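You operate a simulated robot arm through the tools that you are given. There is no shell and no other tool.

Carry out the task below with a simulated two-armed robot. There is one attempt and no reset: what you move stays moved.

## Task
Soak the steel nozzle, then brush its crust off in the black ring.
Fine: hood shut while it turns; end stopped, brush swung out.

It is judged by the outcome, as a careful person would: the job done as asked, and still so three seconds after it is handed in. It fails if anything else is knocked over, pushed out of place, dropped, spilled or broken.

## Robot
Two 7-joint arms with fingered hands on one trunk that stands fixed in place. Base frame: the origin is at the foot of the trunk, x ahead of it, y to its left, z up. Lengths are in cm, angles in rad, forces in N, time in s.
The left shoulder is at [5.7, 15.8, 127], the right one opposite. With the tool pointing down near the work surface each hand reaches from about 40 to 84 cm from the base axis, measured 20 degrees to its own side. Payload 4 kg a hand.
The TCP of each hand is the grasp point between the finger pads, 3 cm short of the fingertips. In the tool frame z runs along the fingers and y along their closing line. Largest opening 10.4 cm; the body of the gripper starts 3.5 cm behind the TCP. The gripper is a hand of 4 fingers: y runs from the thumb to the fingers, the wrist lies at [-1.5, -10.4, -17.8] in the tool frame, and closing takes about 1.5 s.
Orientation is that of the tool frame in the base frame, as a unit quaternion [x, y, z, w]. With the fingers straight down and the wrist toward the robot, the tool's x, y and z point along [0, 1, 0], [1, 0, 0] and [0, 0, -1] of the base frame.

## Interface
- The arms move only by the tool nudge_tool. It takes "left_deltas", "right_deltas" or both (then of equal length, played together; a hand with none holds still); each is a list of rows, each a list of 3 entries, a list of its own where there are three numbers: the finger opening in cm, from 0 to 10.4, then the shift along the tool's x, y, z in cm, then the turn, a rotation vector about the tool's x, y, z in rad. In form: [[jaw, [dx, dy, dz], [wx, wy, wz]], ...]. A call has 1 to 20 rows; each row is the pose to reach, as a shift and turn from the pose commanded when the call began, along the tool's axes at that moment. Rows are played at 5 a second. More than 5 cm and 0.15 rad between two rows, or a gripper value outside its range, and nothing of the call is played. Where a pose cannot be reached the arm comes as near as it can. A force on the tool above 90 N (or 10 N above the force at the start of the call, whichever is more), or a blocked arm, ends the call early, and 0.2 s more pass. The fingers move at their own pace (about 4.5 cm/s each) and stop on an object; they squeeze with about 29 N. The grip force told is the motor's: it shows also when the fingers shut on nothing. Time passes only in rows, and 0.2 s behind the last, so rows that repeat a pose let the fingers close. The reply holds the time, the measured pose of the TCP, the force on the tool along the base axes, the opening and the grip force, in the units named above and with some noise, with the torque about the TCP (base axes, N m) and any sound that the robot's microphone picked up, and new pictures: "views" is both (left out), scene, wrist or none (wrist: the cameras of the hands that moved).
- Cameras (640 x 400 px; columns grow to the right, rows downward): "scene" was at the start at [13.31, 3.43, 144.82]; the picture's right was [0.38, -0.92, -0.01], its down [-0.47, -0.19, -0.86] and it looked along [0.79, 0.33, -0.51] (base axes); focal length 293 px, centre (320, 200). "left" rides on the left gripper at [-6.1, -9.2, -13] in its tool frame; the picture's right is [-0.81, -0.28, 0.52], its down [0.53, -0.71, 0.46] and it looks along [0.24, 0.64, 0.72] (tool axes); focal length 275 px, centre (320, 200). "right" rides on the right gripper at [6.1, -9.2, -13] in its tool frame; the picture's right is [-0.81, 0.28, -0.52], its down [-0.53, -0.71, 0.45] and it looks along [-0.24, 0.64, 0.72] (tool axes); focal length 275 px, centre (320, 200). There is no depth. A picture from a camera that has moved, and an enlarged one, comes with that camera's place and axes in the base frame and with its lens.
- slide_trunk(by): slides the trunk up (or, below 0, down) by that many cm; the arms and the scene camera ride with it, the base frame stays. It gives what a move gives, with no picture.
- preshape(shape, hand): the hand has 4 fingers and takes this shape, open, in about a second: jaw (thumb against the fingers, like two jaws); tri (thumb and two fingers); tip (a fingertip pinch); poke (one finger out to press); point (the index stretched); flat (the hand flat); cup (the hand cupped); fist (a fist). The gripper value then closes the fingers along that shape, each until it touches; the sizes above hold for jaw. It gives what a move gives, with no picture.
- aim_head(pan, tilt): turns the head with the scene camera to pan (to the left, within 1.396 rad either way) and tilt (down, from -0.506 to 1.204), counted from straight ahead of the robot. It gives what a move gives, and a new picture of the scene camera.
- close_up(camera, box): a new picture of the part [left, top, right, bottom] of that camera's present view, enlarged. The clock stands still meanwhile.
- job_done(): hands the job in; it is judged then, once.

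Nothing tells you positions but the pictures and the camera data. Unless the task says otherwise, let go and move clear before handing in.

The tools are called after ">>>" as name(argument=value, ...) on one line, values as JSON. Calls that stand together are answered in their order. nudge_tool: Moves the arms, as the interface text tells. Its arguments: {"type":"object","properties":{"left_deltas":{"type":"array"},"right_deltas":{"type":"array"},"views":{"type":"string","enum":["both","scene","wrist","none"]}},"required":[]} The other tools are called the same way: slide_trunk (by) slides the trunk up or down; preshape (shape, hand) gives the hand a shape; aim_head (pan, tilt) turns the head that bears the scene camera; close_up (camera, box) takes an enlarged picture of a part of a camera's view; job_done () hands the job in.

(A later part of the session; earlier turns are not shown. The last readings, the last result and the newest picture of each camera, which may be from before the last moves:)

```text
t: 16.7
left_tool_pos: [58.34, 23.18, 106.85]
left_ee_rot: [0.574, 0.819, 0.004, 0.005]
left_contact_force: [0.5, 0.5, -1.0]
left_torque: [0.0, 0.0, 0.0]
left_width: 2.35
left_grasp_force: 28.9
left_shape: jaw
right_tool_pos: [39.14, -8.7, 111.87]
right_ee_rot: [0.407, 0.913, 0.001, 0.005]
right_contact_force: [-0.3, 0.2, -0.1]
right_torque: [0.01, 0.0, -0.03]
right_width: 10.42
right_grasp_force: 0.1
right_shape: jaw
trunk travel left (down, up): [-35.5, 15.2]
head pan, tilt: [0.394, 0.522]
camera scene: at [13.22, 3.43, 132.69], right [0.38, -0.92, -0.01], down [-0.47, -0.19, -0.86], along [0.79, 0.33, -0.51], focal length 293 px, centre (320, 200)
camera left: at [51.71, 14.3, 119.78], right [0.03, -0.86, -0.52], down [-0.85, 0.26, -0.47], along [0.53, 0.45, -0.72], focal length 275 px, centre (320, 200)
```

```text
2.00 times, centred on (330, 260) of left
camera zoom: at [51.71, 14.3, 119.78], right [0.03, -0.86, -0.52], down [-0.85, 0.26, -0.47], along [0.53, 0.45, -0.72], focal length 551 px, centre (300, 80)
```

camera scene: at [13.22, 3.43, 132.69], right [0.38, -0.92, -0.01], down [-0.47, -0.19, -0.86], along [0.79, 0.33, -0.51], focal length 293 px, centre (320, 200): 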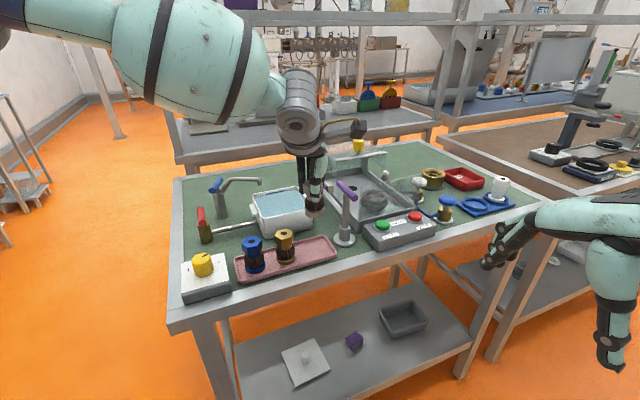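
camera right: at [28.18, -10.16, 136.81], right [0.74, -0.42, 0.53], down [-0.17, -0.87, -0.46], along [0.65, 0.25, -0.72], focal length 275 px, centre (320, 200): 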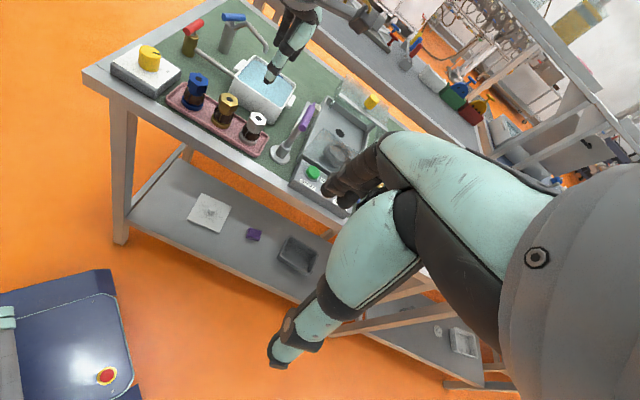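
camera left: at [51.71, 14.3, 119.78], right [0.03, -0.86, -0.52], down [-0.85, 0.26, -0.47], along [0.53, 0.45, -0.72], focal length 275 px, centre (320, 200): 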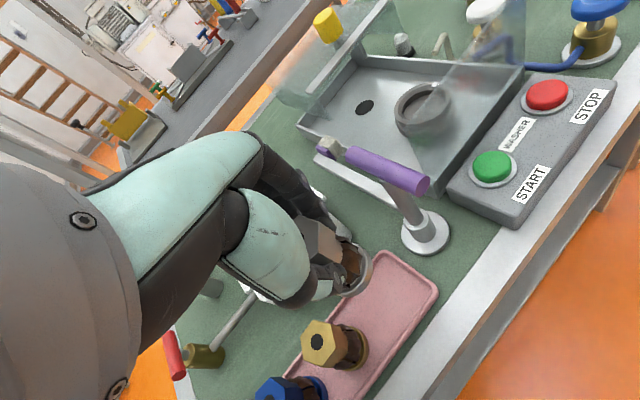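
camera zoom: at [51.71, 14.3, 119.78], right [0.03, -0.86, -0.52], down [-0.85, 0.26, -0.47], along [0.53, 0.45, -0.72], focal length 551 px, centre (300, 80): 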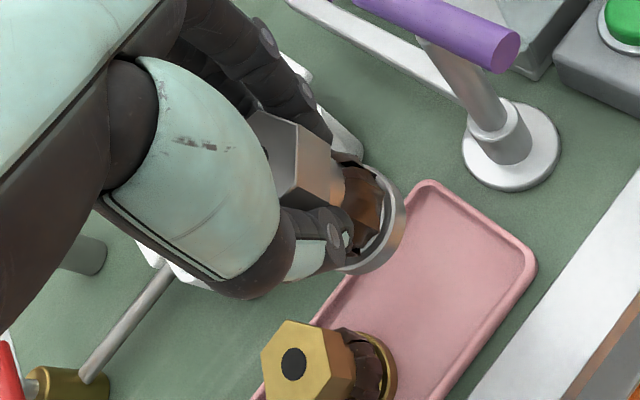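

The steel nozzle is held upright, and only it came along. I'll carry it over the basin's near half, clear of the tap spout.

>>> nudge_tool(left_deltas=[[0, [1.5, 2, -1], [0, 0, 0]], [0, [3, 4, -1], [0, 0, 0]], [0, [4.5, 6, -1], [0, 0, 0]], [0, [6, 8, -1], [0, 0, 0]], [0, [7.2, 10, -1], [0, 0, 0]], [0, [7.2, 10, -1], [0, 0, 0]], [0, [7.2, 10, -1], [0, 0, 0]]])

>>> close_up(camera="scene", box=[200, 120, 360, 260])

>>> close_up(camera="left", box=[180, 140, 440, 360])

```text
t: 18.3
left_tool_pos: [65.35, 33.52, 107.97]
left_ee_rot: [0.573, 0.82, 0.003, 0.005]
left_contact_force: [-0.2, -0.4, -1.3]
left_torque: [-0.01, 0.01, 0.01]
left_width: 2.37
left_grasp_force: 29.2
left_shape: jaw
right_tool_pos: [39.25, -8.69, 111.78]
right_ee_rot: [0.406, 0.914, 0.002, 0.006]
right_contact_force: [0.0, 0.7, 0.2]
right_torque: [0.01, -0.03, 0.0]
right_width: 10.41
right_grasp_force: 0.1
right_shape: jaw
trunk travel left (down, up): [-35.5, 15.2]
head pan, tilt: [0.394, 0.522]
camera scene: at [13.21, 3.46, 132.7], right [0.38, -0.92, -0.01], down [-0.47, -0.19, -0.86], along [0.79, 0.33, -0.51], focal length 293 px, centre (320, 200)
camera left: at [58.67, 24.59, 120.76], right [0.03, -0.86, -0.52], down [-0.85, 0.26, -0.47], along [0.53, 0.45, -0.72], focal length 275 px, centre (320, 200)
```

scene: 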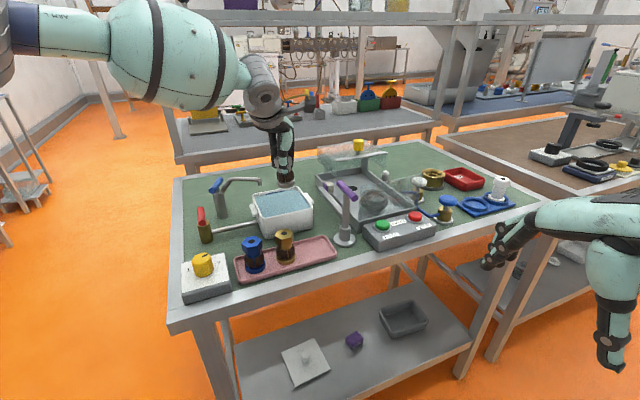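
left: 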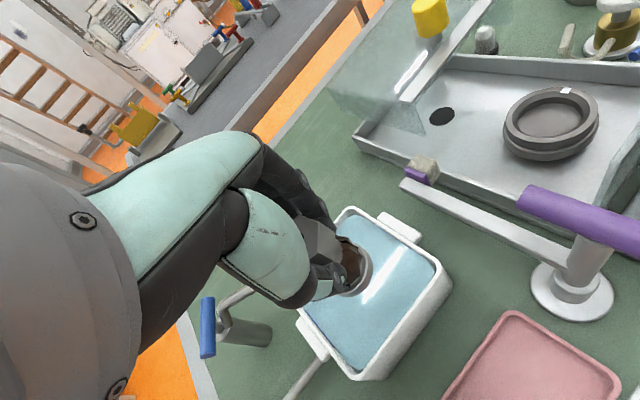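

```text
2.86 times, centred on (280, 190) of scene
camera zoom: at [13.21, 3.46, 132.7], right [0.38, -0.92, -0.01], down [-0.47, -0.19, -0.86], along [0.79, 0.33, -0.51], focal length 837 px, centre (434, 229)
```

zoom: 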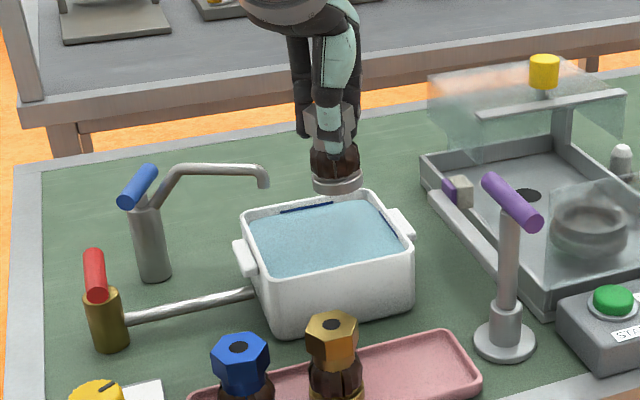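

```text
1.82 times, centred on (310, 250) of left
camera zoom: at [58.67, 24.59, 120.76], right [0.03, -0.86, -0.52], down [-0.85, 0.26, -0.47], along [0.53, 0.45, -0.72], focal length 500 px, centre (338, 109)
```

zoom: 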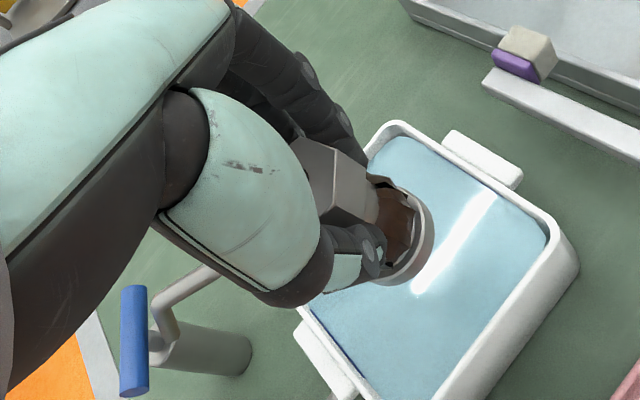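

The nozzle hangs over the basin's interior. I'll centre it slightly and lower it into the water, stopping shortly before the floor.

>>> nudge_tool(left_deltas=[[0, [0.6, 0.2, 1], [0, 0, 0]], [0, [0.6, 0.2, 3], [0, 0, 0]], [0, [0.6, 0.2, 5], [0, 0, 0]], [0, [0.6, 0.2, 7], [0, 0, 0]], [0, [0.6, 0.2, 8.2], [0, 0, 0]], [0, [0.6, 0.2, 9.2], [0, 0, 0]], [0, [0.6, 0.2, 9.2], [0, 0, 0]], [0, [0.6, 0.2, 9.2], [0, 0, 0]]])

>>> close_up(camera="scene", box=[200, 120, 360, 260])

>>> close_up(camera="left", box=[180, 140, 440, 360])

```text
t: 20.1
left_tool_pos: [65.33, 34.07, 98.8]
left_ee_rot: [0.573, 0.82, 0.003, 0.005]
left_contact_force: [1.1, 0.5, -2.4]
left_torque: [0.01, 0.0, 0.01]
left_width: 2.33
left_grasp_force: 29.2
left_shape: jaw
right_tool_pos: [39.14, -8.73, 111.72]
right_ee_rot: [0.406, 0.914, 0.002, 0.005]
right_contact_force: [-0.2, -0.5, 0.4]
right_torque: [-0.02, 0.03, 0.03]
right_width: 10.41
right_grasp_force: 0.0
right_shape: jaw
trunk travel left (down, up): [-35.5, 15.2]
head pan, tilt: [0.394, 0.522]
camera scene: at [13.22, 3.44, 132.7], right [0.38, -0.92, -0.01], down [-0.47, -0.19, -0.86], along [0.79, 0.33, -0.51], focal length 293 px, centre (320, 200)
camera left: at [58.69, 25.2, 111.64], right [0.03, -0.86, -0.52], down [-0.85, 0.26, -0.47], along [0.53, 0.45, -0.72], focal length 275 px, centre (320, 200)
```

scene: 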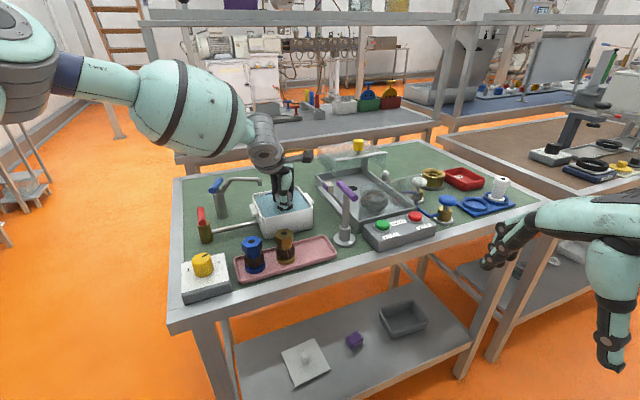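
left: 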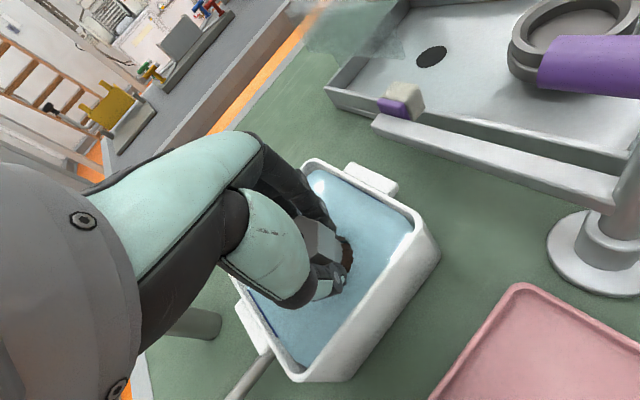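

```text
2.86 times, centred on (280, 190) of scene
camera zoom: at [13.22, 3.44, 132.7], right [0.38, -0.92, -0.01], down [-0.47, -0.19, -0.86], along [0.79, 0.33, -0.51], focal length 837 px, centre (434, 229)
```

zoom: 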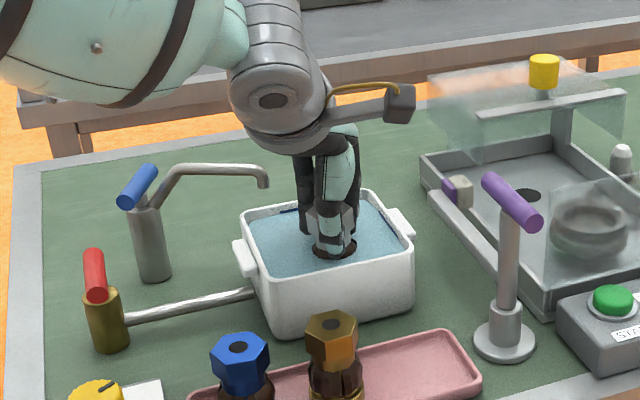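

```text
1.82 times, centred on (310, 250) of left
camera zoom: at [58.69, 25.2, 111.64], right [0.03, -0.86, -0.52], down [-0.85, 0.26, -0.47], along [0.53, 0.45, -0.72], focal length 500 px, centre (338, 109)
```

zoom: 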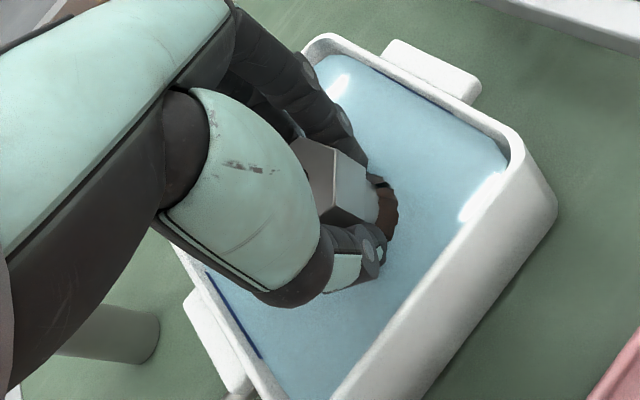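

The base and half the crust are under water. I'll go a little deeper so that the whole crust is under, watching the force.

>>> nudge_tool(left_deltas=[[0, [0, 0, 0.3], [0, 0, 0]], [0, [0, 0, 0.6], [0, 0, 0]], [0, [0, 0, 0.9], [0, 0, 0]], [0, [0, 0, 1.1], [0, 0, 0]], [0, [0, 0, 1.1], [0, 0, 0]]], views="none")

>>> close_up(camera="left", box=[250, 140, 440, 300])

>>> close_up(camera="scene", box=[240, 160, 330, 250])

```text
t: 21.3
left_tool_pos: [65.35, 34.18, 97.71]
left_ee_rot: [0.574, 0.819, 0.003, 0.005]
left_contact_force: [0.4, -1.1, -1.6]
left_torque: [0.0, -0.03, -0.02]
left_width: 2.38
left_grasp_force: 29.2
left_shape: jaw
right_tool_pos: [39.2, -8.72, 111.79]
right_ee_rot: [0.407, 0.913, 0.002, 0.006]
right_contact_force: [0.4, -0.3, 0.3]
right_torque: [0.02, 0.01, -0.02]
right_width: 10.39
right_grasp_force: 0.2
right_shape: jaw
trunk travel left (down, up): [-35.5, 15.2]
head pan, tilt: [0.394, 0.522]
```

```text
2.50 times, centred on (345, 220) of left
camera zoom: at [58.75, 25.29, 110.53], right [0.03, -0.86, -0.52], down [-0.85, 0.26, -0.47], along [0.53, 0.45, -0.72], focal length 688 px, centre (258, 150)
```

zoom: 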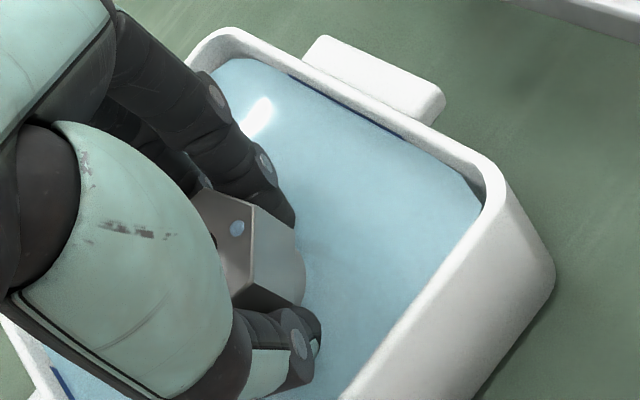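

```text
4.44 times, centred on (285, 205) of scene
camera zoom: at [13.22, 3.44, 132.69], right [0.38, -0.92, -0.01], down [-0.47, -0.19, -0.86], along [0.79, 0.33, -0.51], focal length 1302 px, centre (476, 178)
```

zoom: 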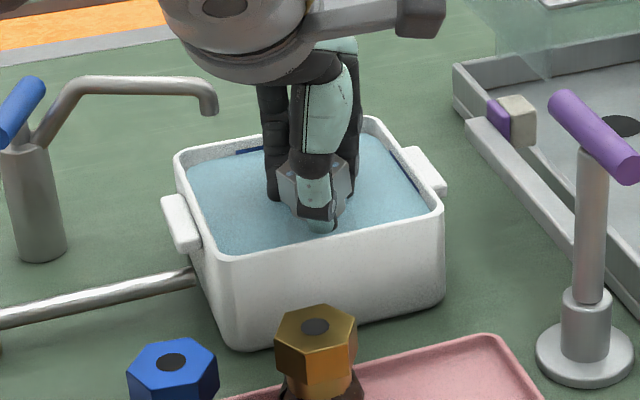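

The crust is now fully under water with no floor contact. I'll go 0.6 cm deeper and hold it there for a good soak.

>>> nudge_tool(left_deltas=[[0, [0, 0, 0.3], [0, 0, 0]], [0, [0, 0, 0.6], [0, 0, 0]], [0, [0, 0, 0.6], [0, 0, 0]], [0, [0, 0, 0.6], [0, 0, 0]], [0, [0, 0, 0.6], [0, 0, 0]], [0, [0, 0, 0.6], [0, 0, 0]], [0, [0, 0, 0.6], [0, 0, 0]], [0, [0, 0, 0.6], [0, 0, 0]], [0, [0, 0, 0.6], [0, 0, 0]], [0, [0, 0, 0.6], [0, 0, 0]], [0, [0, 0, 0.6], [0, 0, 0]], [0, [0, 0, 0.6], [0, 0, 0]], [0, [0, 0, 0.6], [0, 0, 0]], [0, [0, 0, 0.6], [0, 0, 0]], [0, [0, 0, 0.6], [0, 0, 0]], [0, [0, 0, 0.6], [0, 0, 0]], [0, [0, 0, 0.6], [0, 0, 0]], [0, [0, 0, 0.6], [0, 0, 0]], [0, [0, 0, 0.6], [0, 0, 0]], [0, [0, 0, 0.6], [0, 0, 0]]], views="wrist")

>>> nudge_tool(left_deltas=[[0, [0, 0, 0], [0, 0, 0]], [0, [0, 0, 0], [0, 0, 0]], [0, [0, 0, 0], [0, 0, 0]], [0, [0, 0, 0], [0, 0, 0]], [0, [0, 0, 0], [0, 0, 0]], [0, [0, 0, 0], [0, 0, 0]], [0, [0, 0, 0], [0, 0, 0]], [0, [0, 0, 0], [0, 0, 0]], [0, [0, 0, 0], [0, 0, 0]], [0, [0, 0, 0], [0, 0, 0]], [0, [0, 0, 0], [0, 0, 0]], [0, [0, 0, 0], [0, 0, 0]], [0, [0, 0, 0], [0, 0, 0]], [0, [0, 0, 0], [0, 0, 0]], [0, [0, 0, 0], [0, 0, 0]], [0, [0, 0, 0], [0, 0, 0]], [0, [0, 0, 0], [0, 0, 0]], [0, [0, 0, 0], [0, 0, 0]], [0, [0, 0, 0], [0, 0, 0]], [0, [0, 0, 0], [0, 0, 0]]], views="none")

>>> nudge_tool(left_deltas=[[0, [0, 0, 0], [0, 0, 0]], [0, [0, 0, 0], [0, 0, 0]], [0, [0, 0, 0], [0, 0, 0]], [0, [0, 0, 0], [0, 0, 0]], [0, [0, 0, 0], [0, 0, 0]], [0, [0, 0, 0], [0, 0, 0]], [0, [0, 0, 0], [0, 0, 0]], [0, [0, 0, 0], [0, 0, 0]], [0, [0, 0, 0], [0, 0, 0]], [0, [0, 0, 0], [0, 0, 0]], [0, [0, 0, 0], [0, 0, 0]], [0, [0, 0, 0], [0, 0, 0]], [0, [0, 0, 0], [0, 0, 0]], [0, [0, 0, 0], [0, 0, 0]], [0, [0, 0, 0], [0, 0, 0]], [0, [0, 0, 0], [0, 0, 0]], [0, [0, 0, 0], [0, 0, 0]], [0, [0, 0, 0], [0, 0, 0]], [0, [0, 0, 0], [0, 0, 0]], [0, [0, 0, 0], [0, 0, 0]]], views="wrist")

```text
t: 25.5
left_tool_pos: [65.4, 34.22, 97.17]
left_ee_rot: [0.573, 0.82, 0.004, 0.006]
left_contact_force: [-0.6, 1.0, -2.1]
left_torque: [-0.02, 0.0, -0.03]
left_width: 2.36
left_grasp_force: 28.9
left_shape: jaw
right_tool_pos: [39.29, -8.81, 111.83]
right_ee_rot: [0.407, 0.914, 0.003, 0.006]
right_contact_force: [0.4, -0.3, -0.5]
right_torque: [0.0, 0.02, 0.01]
right_width: 10.37
right_grasp_force: 0.1
right_shape: jaw
trunk travel left (down, up): [-35.5, 15.2]
head pan, tilt: [0.394, 0.522]
camera left: at [58.77, 25.29, 110.03], right [0.03, -0.86, -0.52], down [-0.85, 0.26, -0.47], along [0.53, 0.45, -0.72], focal length 275 px, centre (320, 200)
```

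left: 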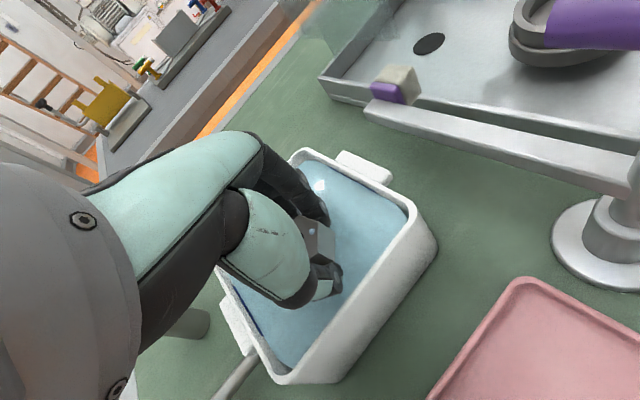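

```text
t: 29.7
left_tool_pos: [65.53, 34.32, 97.23]
left_ee_rot: [0.573, 0.82, 0.003, 0.005]
left_contact_force: [0.3, -0.2, -1.9]
left_torque: [-0.04, 0.0, -0.03]
left_width: 2.35
left_grasp_force: 28.7
left_shape: jaw
right_tool_pos: [39.29, -8.73, 111.9]
right_ee_rot: [0.407, 0.914, 0.002, 0.006]
right_contact_force: [0.0, 0.5, -0.8]
right_torque: [0.0, 0.01, -0.01]
right_width: 10.38
right_grasp_force: 0.1
right_shape: jaw
trunk travel left (down, up): [-35.5, 15.2]
head pan, tilt: [0.394, 0.522]
```

```text
t: 33.9
left_tool_pos: [65.34, 34.22, 97.21]
left_ee_rot: [0.573, 0.82, 0.003, 0.005]
left_contact_force: [-0.4, -0.2, -1.8]
left_torque: [-0.01, 0.01, 0.01]
left_width: 2.32
left_grasp_force: 29.3
left_shape: jaw
right_tool_pos: [39.23, -8.74, 111.81]
right_ee_rot: [0.407, 0.913, 0.002, 0.006]
right_contact_force: [0.9, 0.1, -0.2]
right_torque: [0.01, 0.0, -0.02]
right_width: 10.38
right_grasp_force: 0.0
right_shape: jaw
trunk travel left (down, up): [-35.5, 15.2]
head pan, tilt: [0.394, 0.522]
camera left: at [58.77, 25.29, 110.03], right [0.03, -0.86, -0.52], down [-0.85, 0.26, -0.47], along [0.53, 0.45, -0.72], focal length 275 px, centre (320, 200)
```

left: 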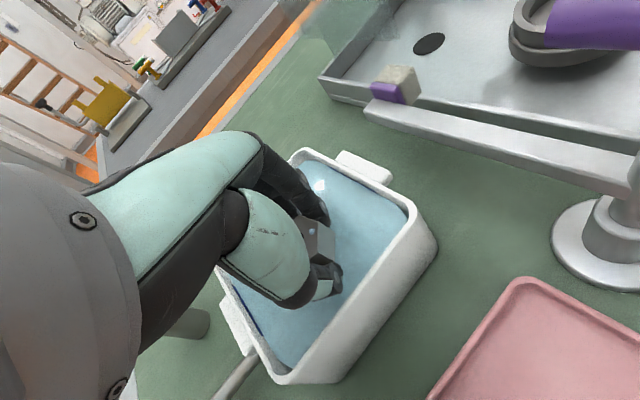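

The nozzle has soaked for over 12 s. I'll lift it straight out, let it drip a moment over the basin, and inspect the crust and the ring.

>>> nudge_tool(left_deltas=[[0, [0, 0, -1.5], [0, 0, 0]], [0, [0, 0, -3], [0, 0, 0]], [0, [0, 0, -5], [0, 0, 0]], [0, [0, 0, -7.5], [0, 0, 0]], [0, [0, 0, -10], [0, 0, 0]], [0, [0, 0, -12], [0, 0, 0]], [0, [0, 0, -12], [0, 0, 0]], [0, [0, 0, -12], [0, 0, 0]], [0, [0, 0, -12], [0, 0, 0]], [0, [0, 0, -12], [0, 0, 0]]])

>>> close_up(camera="left", box=[250, 140, 440, 300])

>>> close_up(camera="scene", box=[240, 120, 420, 260])

>>> close_up(camera="left", box=[320, 0, 640, 200])

```text
t: 36.1
left_tool_pos: [65.19, 34.36, 109.2]
left_ee_rot: [0.573, 0.82, 0.003, 0.004]
left_contact_force: [-0.2, -0.3, -1.1]
left_torque: [-0.03, 0.0, -0.01]
left_width: 2.36
left_grasp_force: 29.3
left_shape: jaw
right_tool_pos: [39.26, -8.71, 111.75]
right_ee_rot: [0.406, 0.914, 0.003, 0.006]
right_contact_force: [-0.2, -0.3, 0.2]
right_torque: [0.01, 0.02, 0.0]
right_width: 10.39
right_grasp_force: 0.1
right_shape: jaw
trunk travel left (down, up): [-35.5, 15.2]
head pan, tilt: [0.394, 0.522]
camera scene: at [13.22, 3.44, 132.69], right [0.38, -0.92, -0.01], down [-0.47, -0.19, -0.86], along [0.79, 0.33, -0.51], focal length 293 px, centre (320, 200)
camera left: at [58.6, 25.35, 121.99], right [0.03, -0.86, -0.52], down [-0.85, 0.26, -0.47], along [0.53, 0.45, -0.72], focal length 275 px, centre (320, 200)
```

scene: 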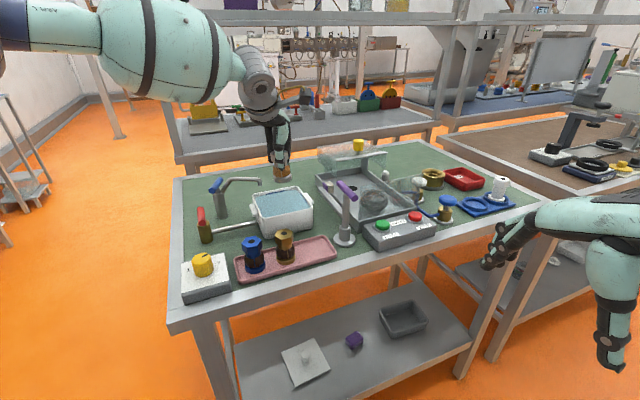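
left: 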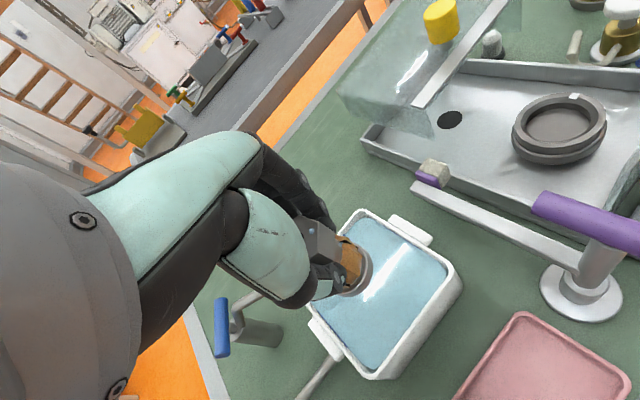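

```text
2.50 times, centred on (345, 220) of left
camera zoom: at [58.6, 25.35, 121.99], right [0.03, -0.86, -0.52], down [-0.85, 0.26, -0.47], along [0.53, 0.45, -0.72], focal length 688 px, centre (258, 150)
```

zoom: 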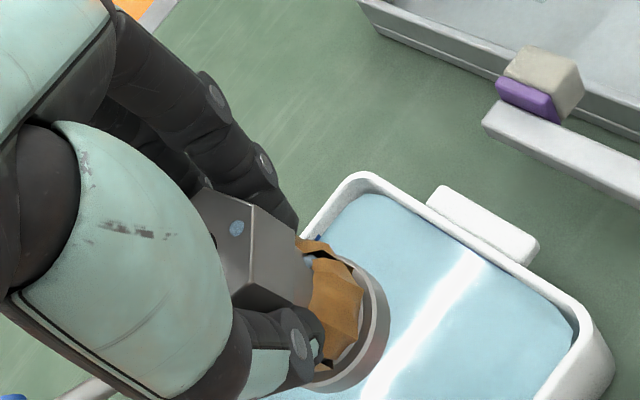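

```text
2.86 times, centred on (330, 190) of scene
camera zoom: at [13.22, 3.44, 132.69], right [0.38, -0.92, -0.01], down [-0.47, -0.19, -0.86], along [0.79, 0.33, -0.51], focal length 837 px, centre (291, 229)
```

zoom: 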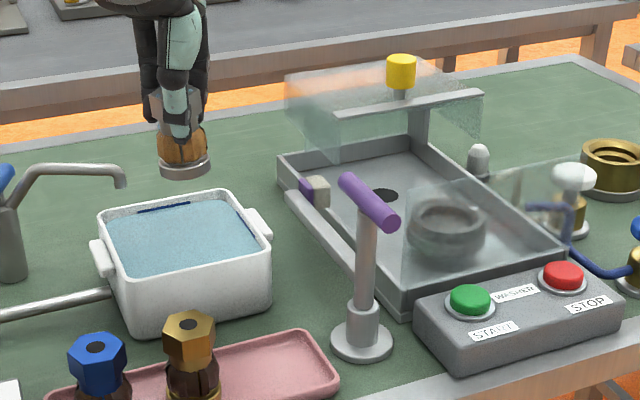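

```text
2.00 times, centred on (480, 100) of left
camera zoom: at [58.6, 25.35, 121.99], right [0.03, -0.86, -0.52], down [-0.85, 0.26, -0.47], along [0.53, 0.45, -0.72], focal length 551 px, centre (0, 400)
```

zoom: 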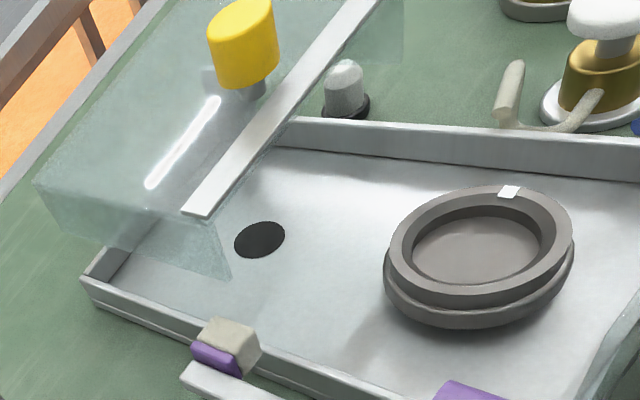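

The soaked crust turned tan, so the soak took effect. I'll look closely at the ring to find its exact seat and size.

>>> close_up(camera="left", box=[495, 75, 625, 180])

>>> close_up(camera="scene", box=[350, 175, 420, 225])

>>> close_up(camera="left", box=[310, 210, 390, 310])

>>> close_up(camera="scene", box=[410, 155, 520, 225])

```text
3.81 times, centred on (560, 128) of left
camera zoom: at [58.6, 25.35, 121.99], right [0.03, -0.86, -0.52], down [-0.85, 0.26, -0.47], along [0.53, 0.45, -0.72], focal length 1049 px, centre (-594, 476)
```

zoom: 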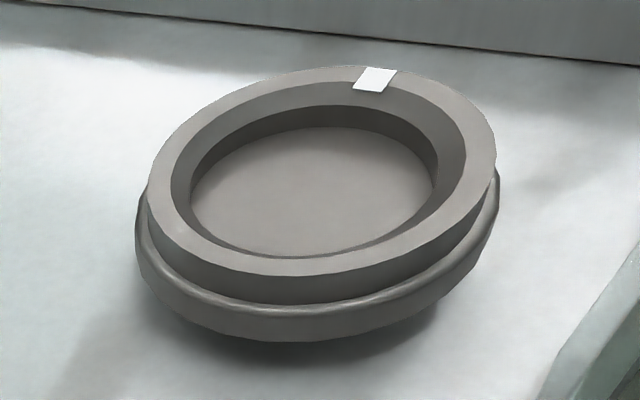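

```text
8.00 times, centred on (385, 200) of scene
camera zoom: at [13.22, 3.44, 132.69], right [0.38, -0.92, -0.01], down [-0.47, -0.19, -0.86], along [0.79, 0.33, -0.51], focal length 2343 px, centre (-200, 200)
```

zoom: 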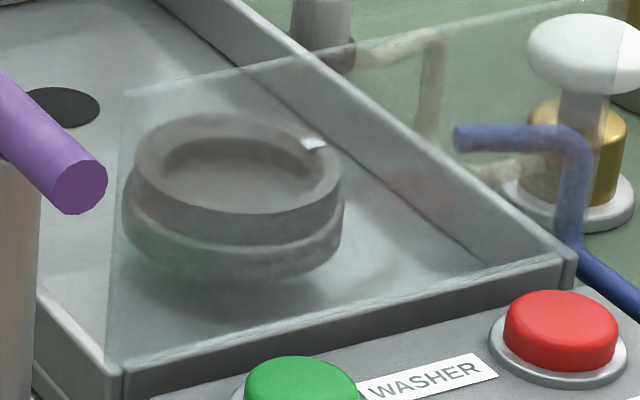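

```text
4.00 times, centred on (350, 260) of left
camera zoom: at [58.6, 25.35, 121.99], right [0.03, -0.86, -0.52], down [-0.85, 0.26, -0.47], along [0.53, 0.45, -0.72], focal length 1101 px, centre (200, -40)
```

zoom: 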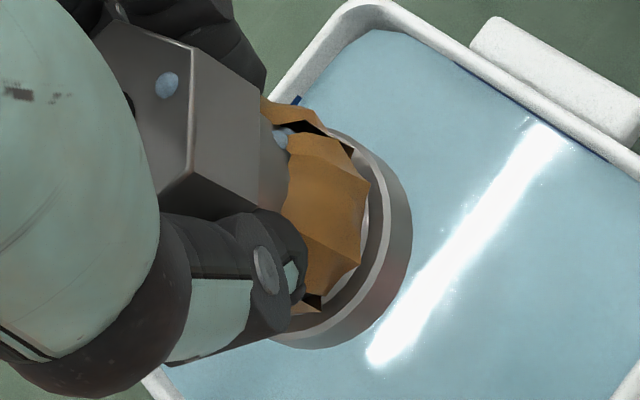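

```text
5.71 times, centred on (465, 190) of scene
camera zoom: at [13.22, 3.44, 132.69], right [0.38, -0.92, -0.01], down [-0.47, -0.19, -0.86], along [0.79, 0.33, -0.51], focal length 1674 px, centre (-509, 257)
```

zoom: 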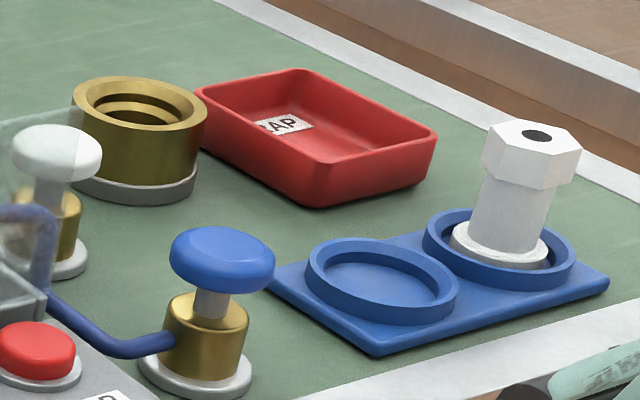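

The ring is a shallow cup, top at about [79.2, 15.7, 95.1], with a bore only slightly wider than the nozzle base. I'll carry the nozzle high over to it, turning the wrist so the hand lies more parallel to the glass pane.

>>> nudge_tool(left_deltas=[[0, [-1, 0.3, -3], [0, 0, 0.1]], [0, [-5, 1.5, -3], [0, 0, 0.2]], [0, [-9, 2.7, -3], [0, 0, 0.3]], [0, [-13, 3.9, -3], [0, 0, 0.4]], [0, [-17, 5.1, -3], [0, 0, 0.5]], [0, [-20, 6, -3], [0, 0, 0.6]], [0, [-22.4, 6.7, -3], [0, 0, 0.7]], [0, [-22.4, 6.7, -3], [0, 0, 0.7]], [0, [-22.4, 6.7, -3], [0, 0, 0.7]]])

>>> close_up(camera="scene", box=[300, 100, 440, 240])

>>> close_up(camera="left", box=[220, 140, 480, 360])

```text
t: 38.1
left_tool_pos: [70.3, 20.31, 111.43]
left_ee_rot: [0.819, 0.573, 0.005, 0.004]
left_contact_force: [-0.3, 0.1, -1.2]
left_torque: [-0.03, 0.04, 0.01]
left_width: 2.32
left_grasp_force: 29.0
left_shape: jaw
left hand out of reach, approached as far as the arm can: row 4, 5, 6, 7, 8, 9
right_tool_pos: [39.36, -8.6, 111.82]
right_ee_rot: [0.407, 0.914, 0.001, 0.005]
right_contact_force: [-0.5, 0.4, 0.3]
right_torque: [0.01, -0.02, -0.01]
right_width: 10.38
right_grasp_force: 0.0
right_shape: jaw
trunk travel left (down, up): [-35.5, 15.2]
head pan, tilt: [0.394, 0.522]
camera scene: at [13.29, 3.46, 132.69], right [0.38, -0.92, -0.01], down [-0.47, -0.19, -0.86], along [0.79, 0.33, -0.51], focal length 293 px, centre (320, 200)
camera left: at [59.46, 17.69, 124.28], right [-0.53, -0.67, -0.52], down [-0.48, 0.74, -0.46], along [0.7, 0.01, -0.72], focal length 275 px, centre (320, 200)
```

scene: 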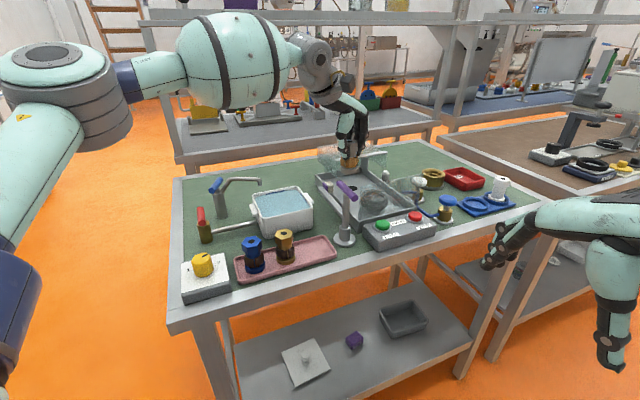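
left: 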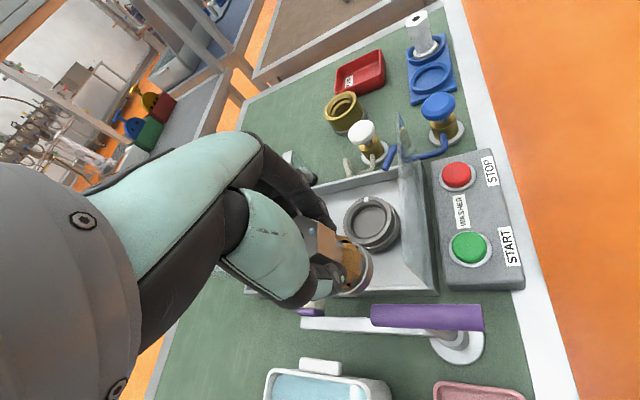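

```text
2.86 times, centred on (370, 170) of scene
camera zoom: at [13.29, 3.46, 132.69], right [0.38, -0.92, -0.01], down [-0.47, -0.19, -0.86], along [0.79, 0.33, -0.51], focal length 837 px, centre (177, 286)
```

zoom: 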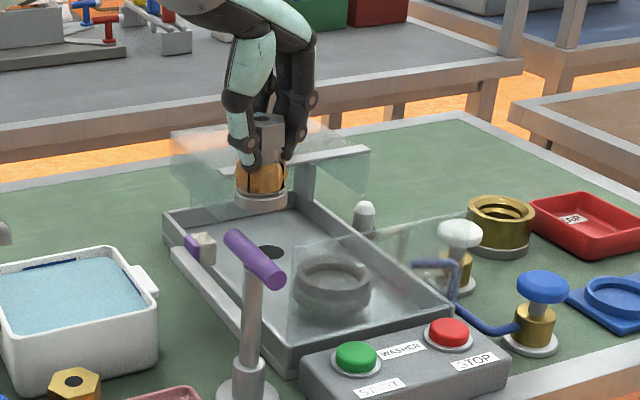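

```text
1.82 times, centred on (350, 250) of left
camera zoom: at [59.46, 17.69, 124.28], right [-0.53, -0.67, -0.52], down [-0.48, 0.74, -0.46], along [0.7, 0.01, -0.72], focal length 500 px, centre (266, 109)
```

zoom: 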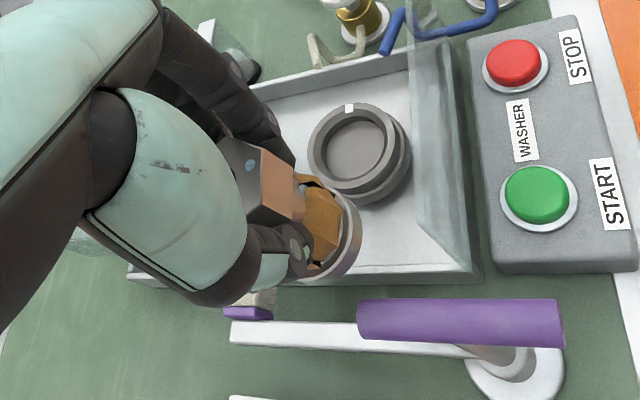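

The arm ran out of reach at that wrist angle and stopped at about [70, 20, 111], safely above the tray. I'll turn the wrist back to about 10° and continue toward the ring.

>>> nudge_tool(left_deltas=[[0, [0, 0, 0], [0, 0, -0.13]], [0, [0, 0, 0], [0, 0, -0.26]], [0, [0, 0, 0], [0, 0, -0.39]], [0, [0, 0, 0], [0, 0, -0.52]], [0, [-0.4, 3, 0], [0, 0, -0.52]], [0, [-0.8, 6, 0], [0, 0, -0.52]], [0, [-1.1, 8, 0], [0, 0, -0.52]], [0, [-1.3, 9.9, 0], [0, 0, -0.52]], [0, [-1.3, 9.9, 0], [0, 0, -0.52]], [0, [-1.3, 9.9, 0], [0, 0, -0.52]]])

>>> close_up(camera="scene", box=[300, 100, 440, 240])

>>> close_up(camera="left", box=[220, 140, 480, 360])

```text
t: 40.3
left_tool_pos: [69.22, 21.65, 111.26]
left_ee_rot: [0.644, 0.765, 0.004, 0.005]
left_contact_force: [-0.4, 0.3, -1.5]
left_torque: [0.0, 0.03, -0.02]
left_width: 2.32
left_grasp_force: 28.7
left_shape: jaw
left hand out of reach, approached as far as the arm can: row 2, 3, 4, 5, 6, 7, 8, 9, 10
right_tool_pos: [39.19, -8.75, 111.69]
right_ee_rot: [0.406, 0.914, 0.003, 0.005]
right_contact_force: [-0.2, 0.2, -0.1]
right_torque: [-0.02, -0.01, -0.01]
right_width: 10.4
right_grasp_force: 0.1
right_shape: jaw
trunk travel left (down, up): [-35.5, 15.2]
head pan, tilt: [0.394, 0.522]
camera scene: at [13.23, 3.44, 132.69], right [0.38, -0.92, -0.01], down [-0.47, -0.19, -0.86], along [0.79, 0.33, -0.51], focal length 293 px, centre (320, 200)
camera left: at [61.05, 14.06, 124.01], right [-0.13, -0.85, -0.52], down [-0.79, 0.4, -0.47], along [0.6, 0.35, -0.72], focal length 275 px, centre (320, 200)
```

scene: 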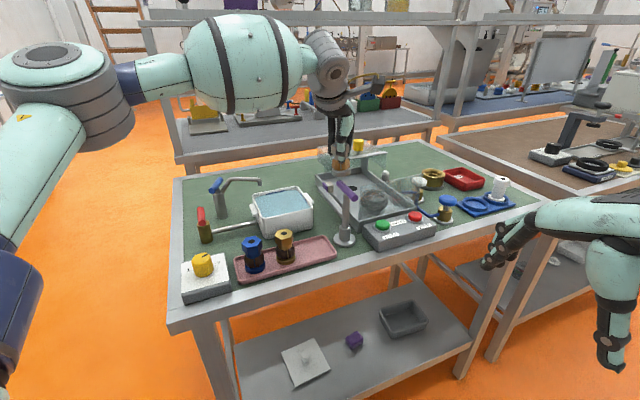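
left: 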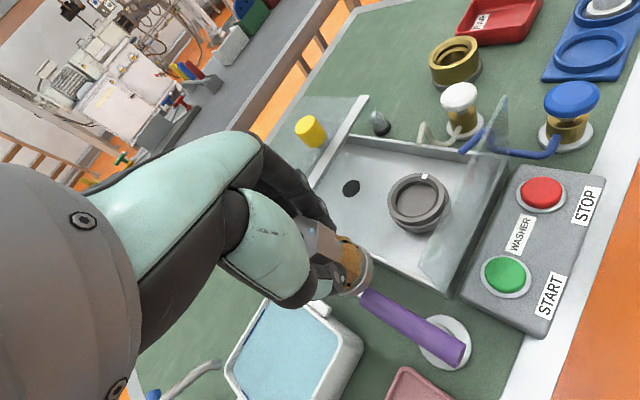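

```text
2.86 times, centred on (370, 170) of scene
camera zoom: at [13.23, 3.44, 132.69], right [0.38, -0.92, -0.01], down [-0.47, -0.19, -0.86], along [0.79, 0.33, -0.51], focal length 837 px, centre (177, 286)
```

zoom: 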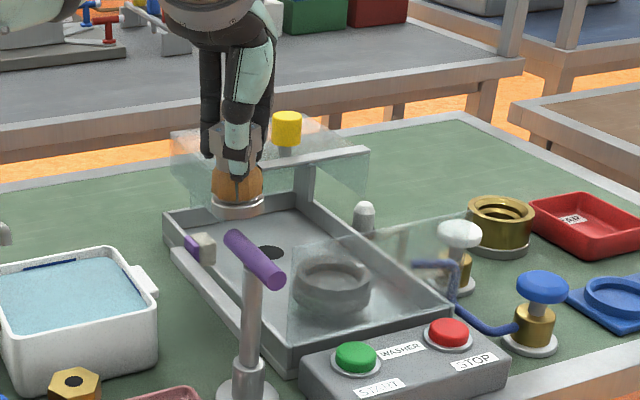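

```text
1.82 times, centred on (350, 250) of left
camera zoom: at [61.05, 14.06, 124.01], right [-0.13, -0.85, -0.52], down [-0.79, 0.4, -0.47], along [0.6, 0.35, -0.72], focal length 500 px, centre (266, 109)
```

zoom: 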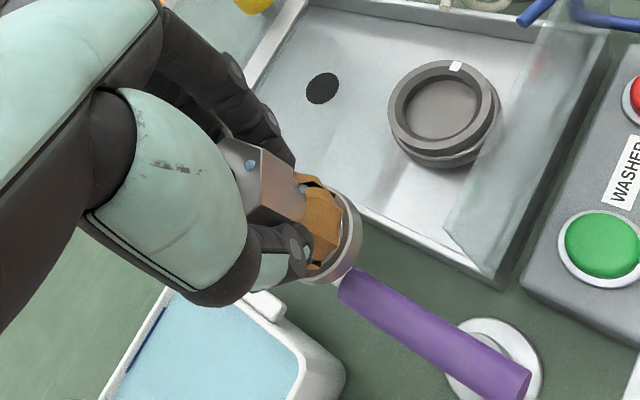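

The arm's elbow is out wide and blocks further reach at this low trunk height; the nozzle hangs safely at z ≈ 106 beside the brush handle. I'll raise the trunk again, which lifts the hand straight up, and try the reach with the hand lower relative to the shoulder.

>>> slide_trunk(by=12)

>>> nudge_tool(left_deltas=[[0, [0, 3, 0], [0, 0, 0]], [0, [0, 6, 2], [0, 0, 0]], [0, [-1, 9, 4], [0, 0, 0]], [0, [-2, 9, 6], [0, 0, 0]], [0, [-2, 9, 8], [0, 0, 0]], [0, [-2, 9, 8], [0, 0, 0]]])

```text
t: 41.8
left_tool_pos: [69.22, 21.83, 123.15]
left_ee_rot: [0.644, 0.765, 0.004, 0.005]
left_contact_force: [-0.1, -0.5, -1.8]
left_torque: [-0.04, -0.03, 0.03]
left_width: 2.35
left_grasp_force: 29.7
left_shape: jaw
right_tool_pos: [39.25, -8.7, 123.95]
right_ee_rot: [0.407, 0.913, 0.001, 0.005]
right_contact_force: [0.9, 0.9, 0.3]
right_torque: [0.02, 0.0, -0.01]
right_width: 10.39
right_grasp_force: 0.1
right_shape: jaw
trunk travel left (down, up): [-47.5, 3.2]
head pan, tilt: [0.394, 0.522]
```

```text
t: 43.2
left_tool_pos: [71.24, 25.22, 116.76]
left_ee_rot: [0.644, 0.765, 0.004, 0.005]
left_contact_force: [0.2, 0.2, -2.6]
left_torque: [0.0, -0.02, 0.0]
left_width: 2.32
left_grasp_force: 28.8
left_shape: jaw
left hand out of reach, approached as far as the arm can: row 1, 2, 3, 4, 5, 6
right_tool_pos: [39.16, -8.8, 123.93]
right_ee_rot: [0.406, 0.914, 0.003, 0.005]
right_contact_force: [0.2, -0.3, -0.6]
right_torque: [-0.01, -0.01, -0.01]
right_width: 10.41
right_grasp_force: 0.0
right_shape: jaw
trunk travel left (down, up): [-47.5, 3.2]
head pan, tilt: [0.394, 0.522]
camera scene: at [13.41, 3.42, 144.81], right [0.38, -0.92, -0.01], down [-0.47, -0.19, -0.86], along [0.79, 0.33, -0.51], focal length 293 px, centre (320, 200)
camera left: at [63.18, 17.61, 129.59], right [-0.13, -0.85, -0.52], down [-0.79, 0.4, -0.47], along [0.6, 0.35, -0.72], focal length 275 px, centre (320, 200)
```

scene: 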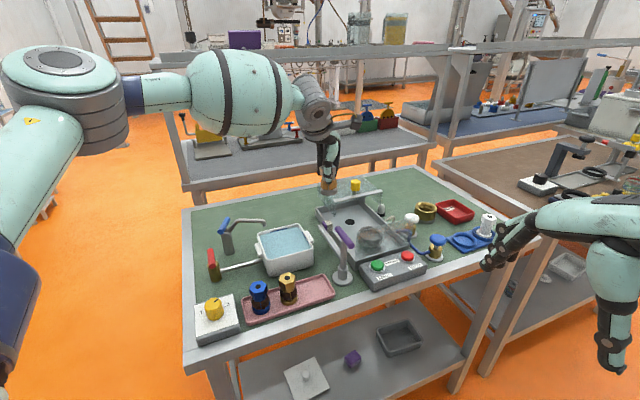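
left: 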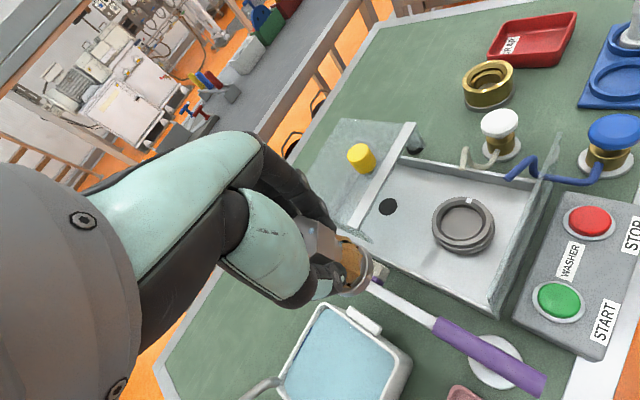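

The arm can't come farther right at this wrist angle, but angles turned inward reach farther that way, as the right arm showed earlier. I'll rotate the left wrist to about −45° here in free air, then try again.

>>> nudge_tool(left_deltas=[[0, [0, 0, 0], [0, 0, 0.12]], [0, [0, 0, 0], [0, 0, 0.24]], [0, [0, 0, 0], [0, 0, 0.36]], [0, [0, 0, 0], [0, 0, 0.48]], [0, [0, 0, 0], [0, 0, 0.6]], [0, [0, 0, 0], [0, 0, 0.72]], [0, [0, 0, 0], [0, 0, 0.84]], [0, [0, 0, 0], [0, 0, 0.96]], [0, [0, 0, 0], [0, 0, 0.96]]])

```text
t: 45.2
left_tool_pos: [70.13, 25.25, 116.46]
left_ee_rot: [0.925, 0.381, 0.006, 0.004]
left_contact_force: [-0.1, 0.1, -2.2]
left_torque: [-0.01, -0.01, -0.01]
left_width: 2.36
left_grasp_force: 29.2
left_shape: jaw
left hand out of reach, approached as far as the arm can: row 7, 8, 9
right_tool_pos: [39.28, -8.75, 123.84]
right_ee_rot: [0.406, 0.914, 0.002, 0.006]
right_contact_force: [-0.1, 0.1, -0.8]
right_torque: [-0.03, 0.0, 0.0]
right_width: 10.37
right_grasp_force: 0.1
right_shape: jaw
trunk travel left (down, up): [-47.5, 3.2]
head pan, tilt: [0.394, 0.522]
camera scene: at [13.41, 3.41, 144.81], right [0.38, -0.92, -0.01], down [-0.47, -0.19, -0.86], along [0.79, 0.33, -0.51], focal length 293 px, centre (320, 200)
camera left: at [59.27, 27.51, 129.29], right [-0.76, -0.38, -0.53], down [-0.12, 0.88, -0.46], along [0.64, -0.29, -0.71], focal length 275 px, centre (320, 200)
```

scene: 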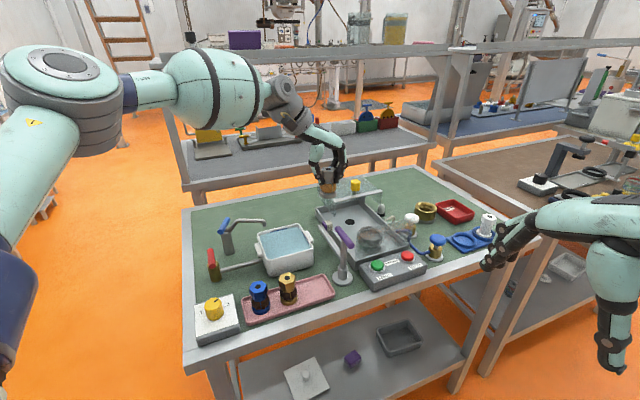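
left: 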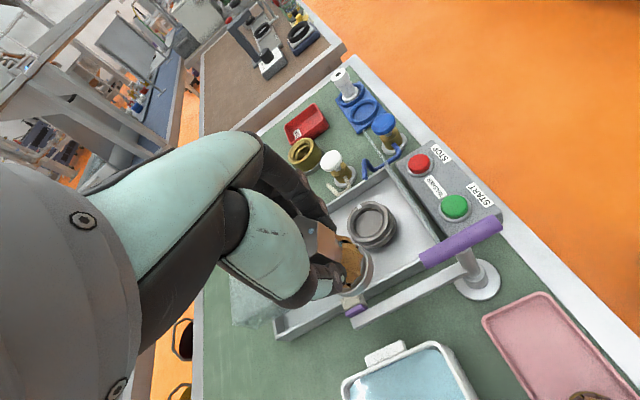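

The reach limit persists because of the elbow posture. I'll draw the hand back toward the robot, high above everything and in front of the shoulder, then approach the ring straight ahead so that the arm can extend.

>>> nudge_tool(left_deltas=[[0, [-3.5, -1.8, -1], [0, 0, -0.1]], [0, [-7, -3.7, -2], [0, 0, -0.2]], [0, [-10.5, -5.6, -3], [0, 0, -0.3]], [0, [-14, -7.5, -4], [0, 0, -0.4]], [0, [-17.5, -9.4, -5], [0, 0, -0.5]], [0, [-20, -10.8, -5.5], [0, 0, -0.55]], [0, [-22, -11.8, -5.5], [0, 0, -0.61]], [0, [-22, -11.8, -5.5], [0, 0, -0.61]], [0, [-22, -11.8, -5.5], [0, 0, -0.61]]])

```text
t: 47.2
left_tool_pos: [46.13, 18.09, 121.56]
left_ee_rot: [0.768, 0.641, 0.005, 0.004]
left_contact_force: [-0.4, 0.4, -1.8]
left_torque: [0.03, 0.01, 0.0]
left_width: 2.33
left_grasp_force: 29.6
left_shape: jaw
right_tool_pos: [39.42, -8.74, 123.87]
right_ee_rot: [0.407, 0.914, 0.002, 0.005]
right_contact_force: [0.3, -0.4, 0.0]
right_torque: [0.0, 0.0, 0.02]
right_width: 10.4
right_grasp_force: 0.0
right_shape: jaw
trunk travel left (down, up): [-47.5, 3.2]
head pan, tilt: [0.394, 0.522]
camera scene: at [13.41, 3.46, 144.81], right [0.38, -0.92, -0.01], down [-0.47, -0.19, -0.86], along [0.79, 0.33, -0.51], focal length 293 px, centre (320, 200)
camera left: at [35.88, 13.65, 134.41], right [-0.41, -0.75, -0.52], down [-0.6, 0.65, -0.46], along [0.69, 0.13, -0.72], focal length 275 px, centre (320, 200)
```

scene: 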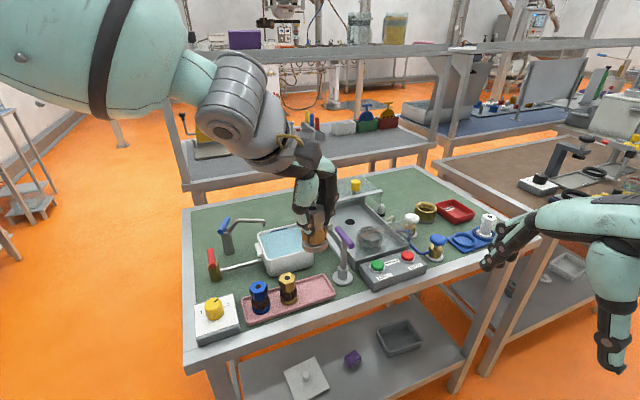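
left: 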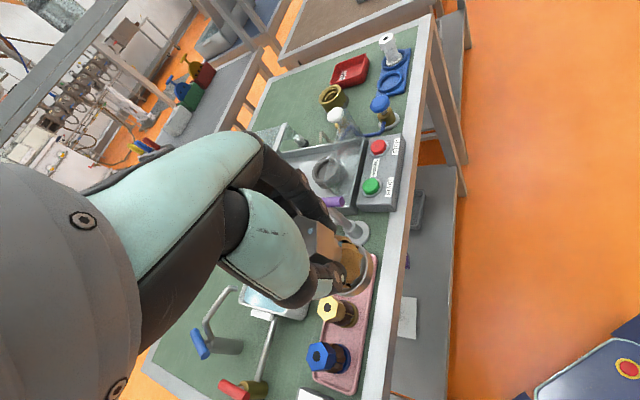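

The hand moves freely here, so the limit is forward extension when the hand is high relative to the shoulder. I'll approach the ring low instead, through the gap between the brush handle and the hood corner.

>>> nudge_tool(left_deltas=[[0, [2.7, 2.5, 2.1], [0, 0, 0]], [0, [5.4, 5, 4.3], [0, 0, 0]], [0, [8.2, 7.6, 6.5], [0, 0, 0]], [0, [10.9, 10.1, 8.6], [0, 0, 0]], [0, [12.2, 12.9, 10.4], [0, 0, 0]], [0, [13.6, 15.7, 12.2], [0, 0, 0]], [0, [15, 18.5, 14.1], [0, 0, 0]], [0, [15, 18.5, 14.1], [0, 0, 0]], [0, [15, 18.5, 14.1], [0, 0, 0]]])

```text
t: 49.2
left_tool_pos: [67.13, 29.32, 107.9]
left_ee_rot: [0.768, 0.641, 0.005, 0.004]
left_contact_force: [-0.7, -0.1, -2.2]
left_torque: [-0.01, 0.01, -0.03]
left_width: 2.32
left_grasp_force: 29.2
left_shape: jaw
right_tool_pos: [39.08, -8.64, 124.05]
right_ee_rot: [0.407, 0.914, 0.002, 0.005]
right_contact_force: [-0.3, -0.5, 0.4]
right_torque: [-0.01, -0.03, -0.01]
right_width: 10.4
right_grasp_force: 0.0
right_shape: jaw
trunk travel left (down, up): [-47.5, 3.2]
head pan, tilt: [0.394, 0.522]
camera scene: at [13.31, 3.42, 144.82], right [0.38, -0.92, -0.01], down [-0.47, -0.19, -0.86], along [0.79, 0.33, -0.51], focal length 293 px, centre (320, 200)
camera left: at [56.86, 24.97, 120.75], right [-0.41, -0.75, -0.52], down [-0.6, 0.65, -0.46], along [0.69, 0.12, -0.72], focal length 275 px, centre (320, 200)
```

scene: 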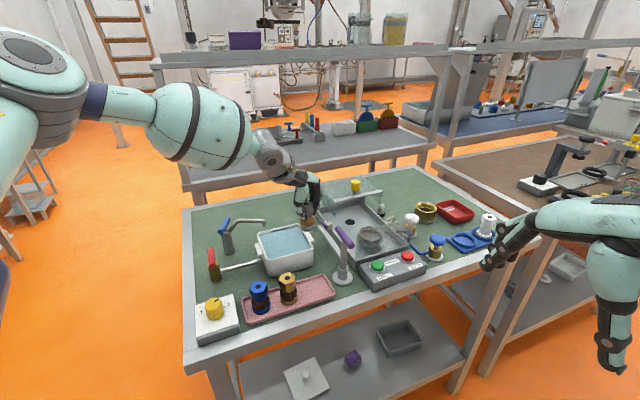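
left: 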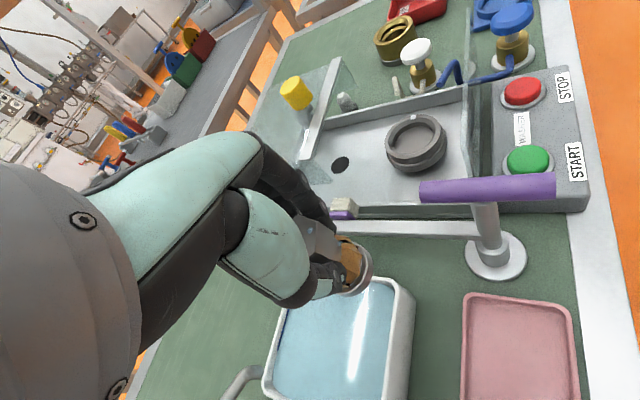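

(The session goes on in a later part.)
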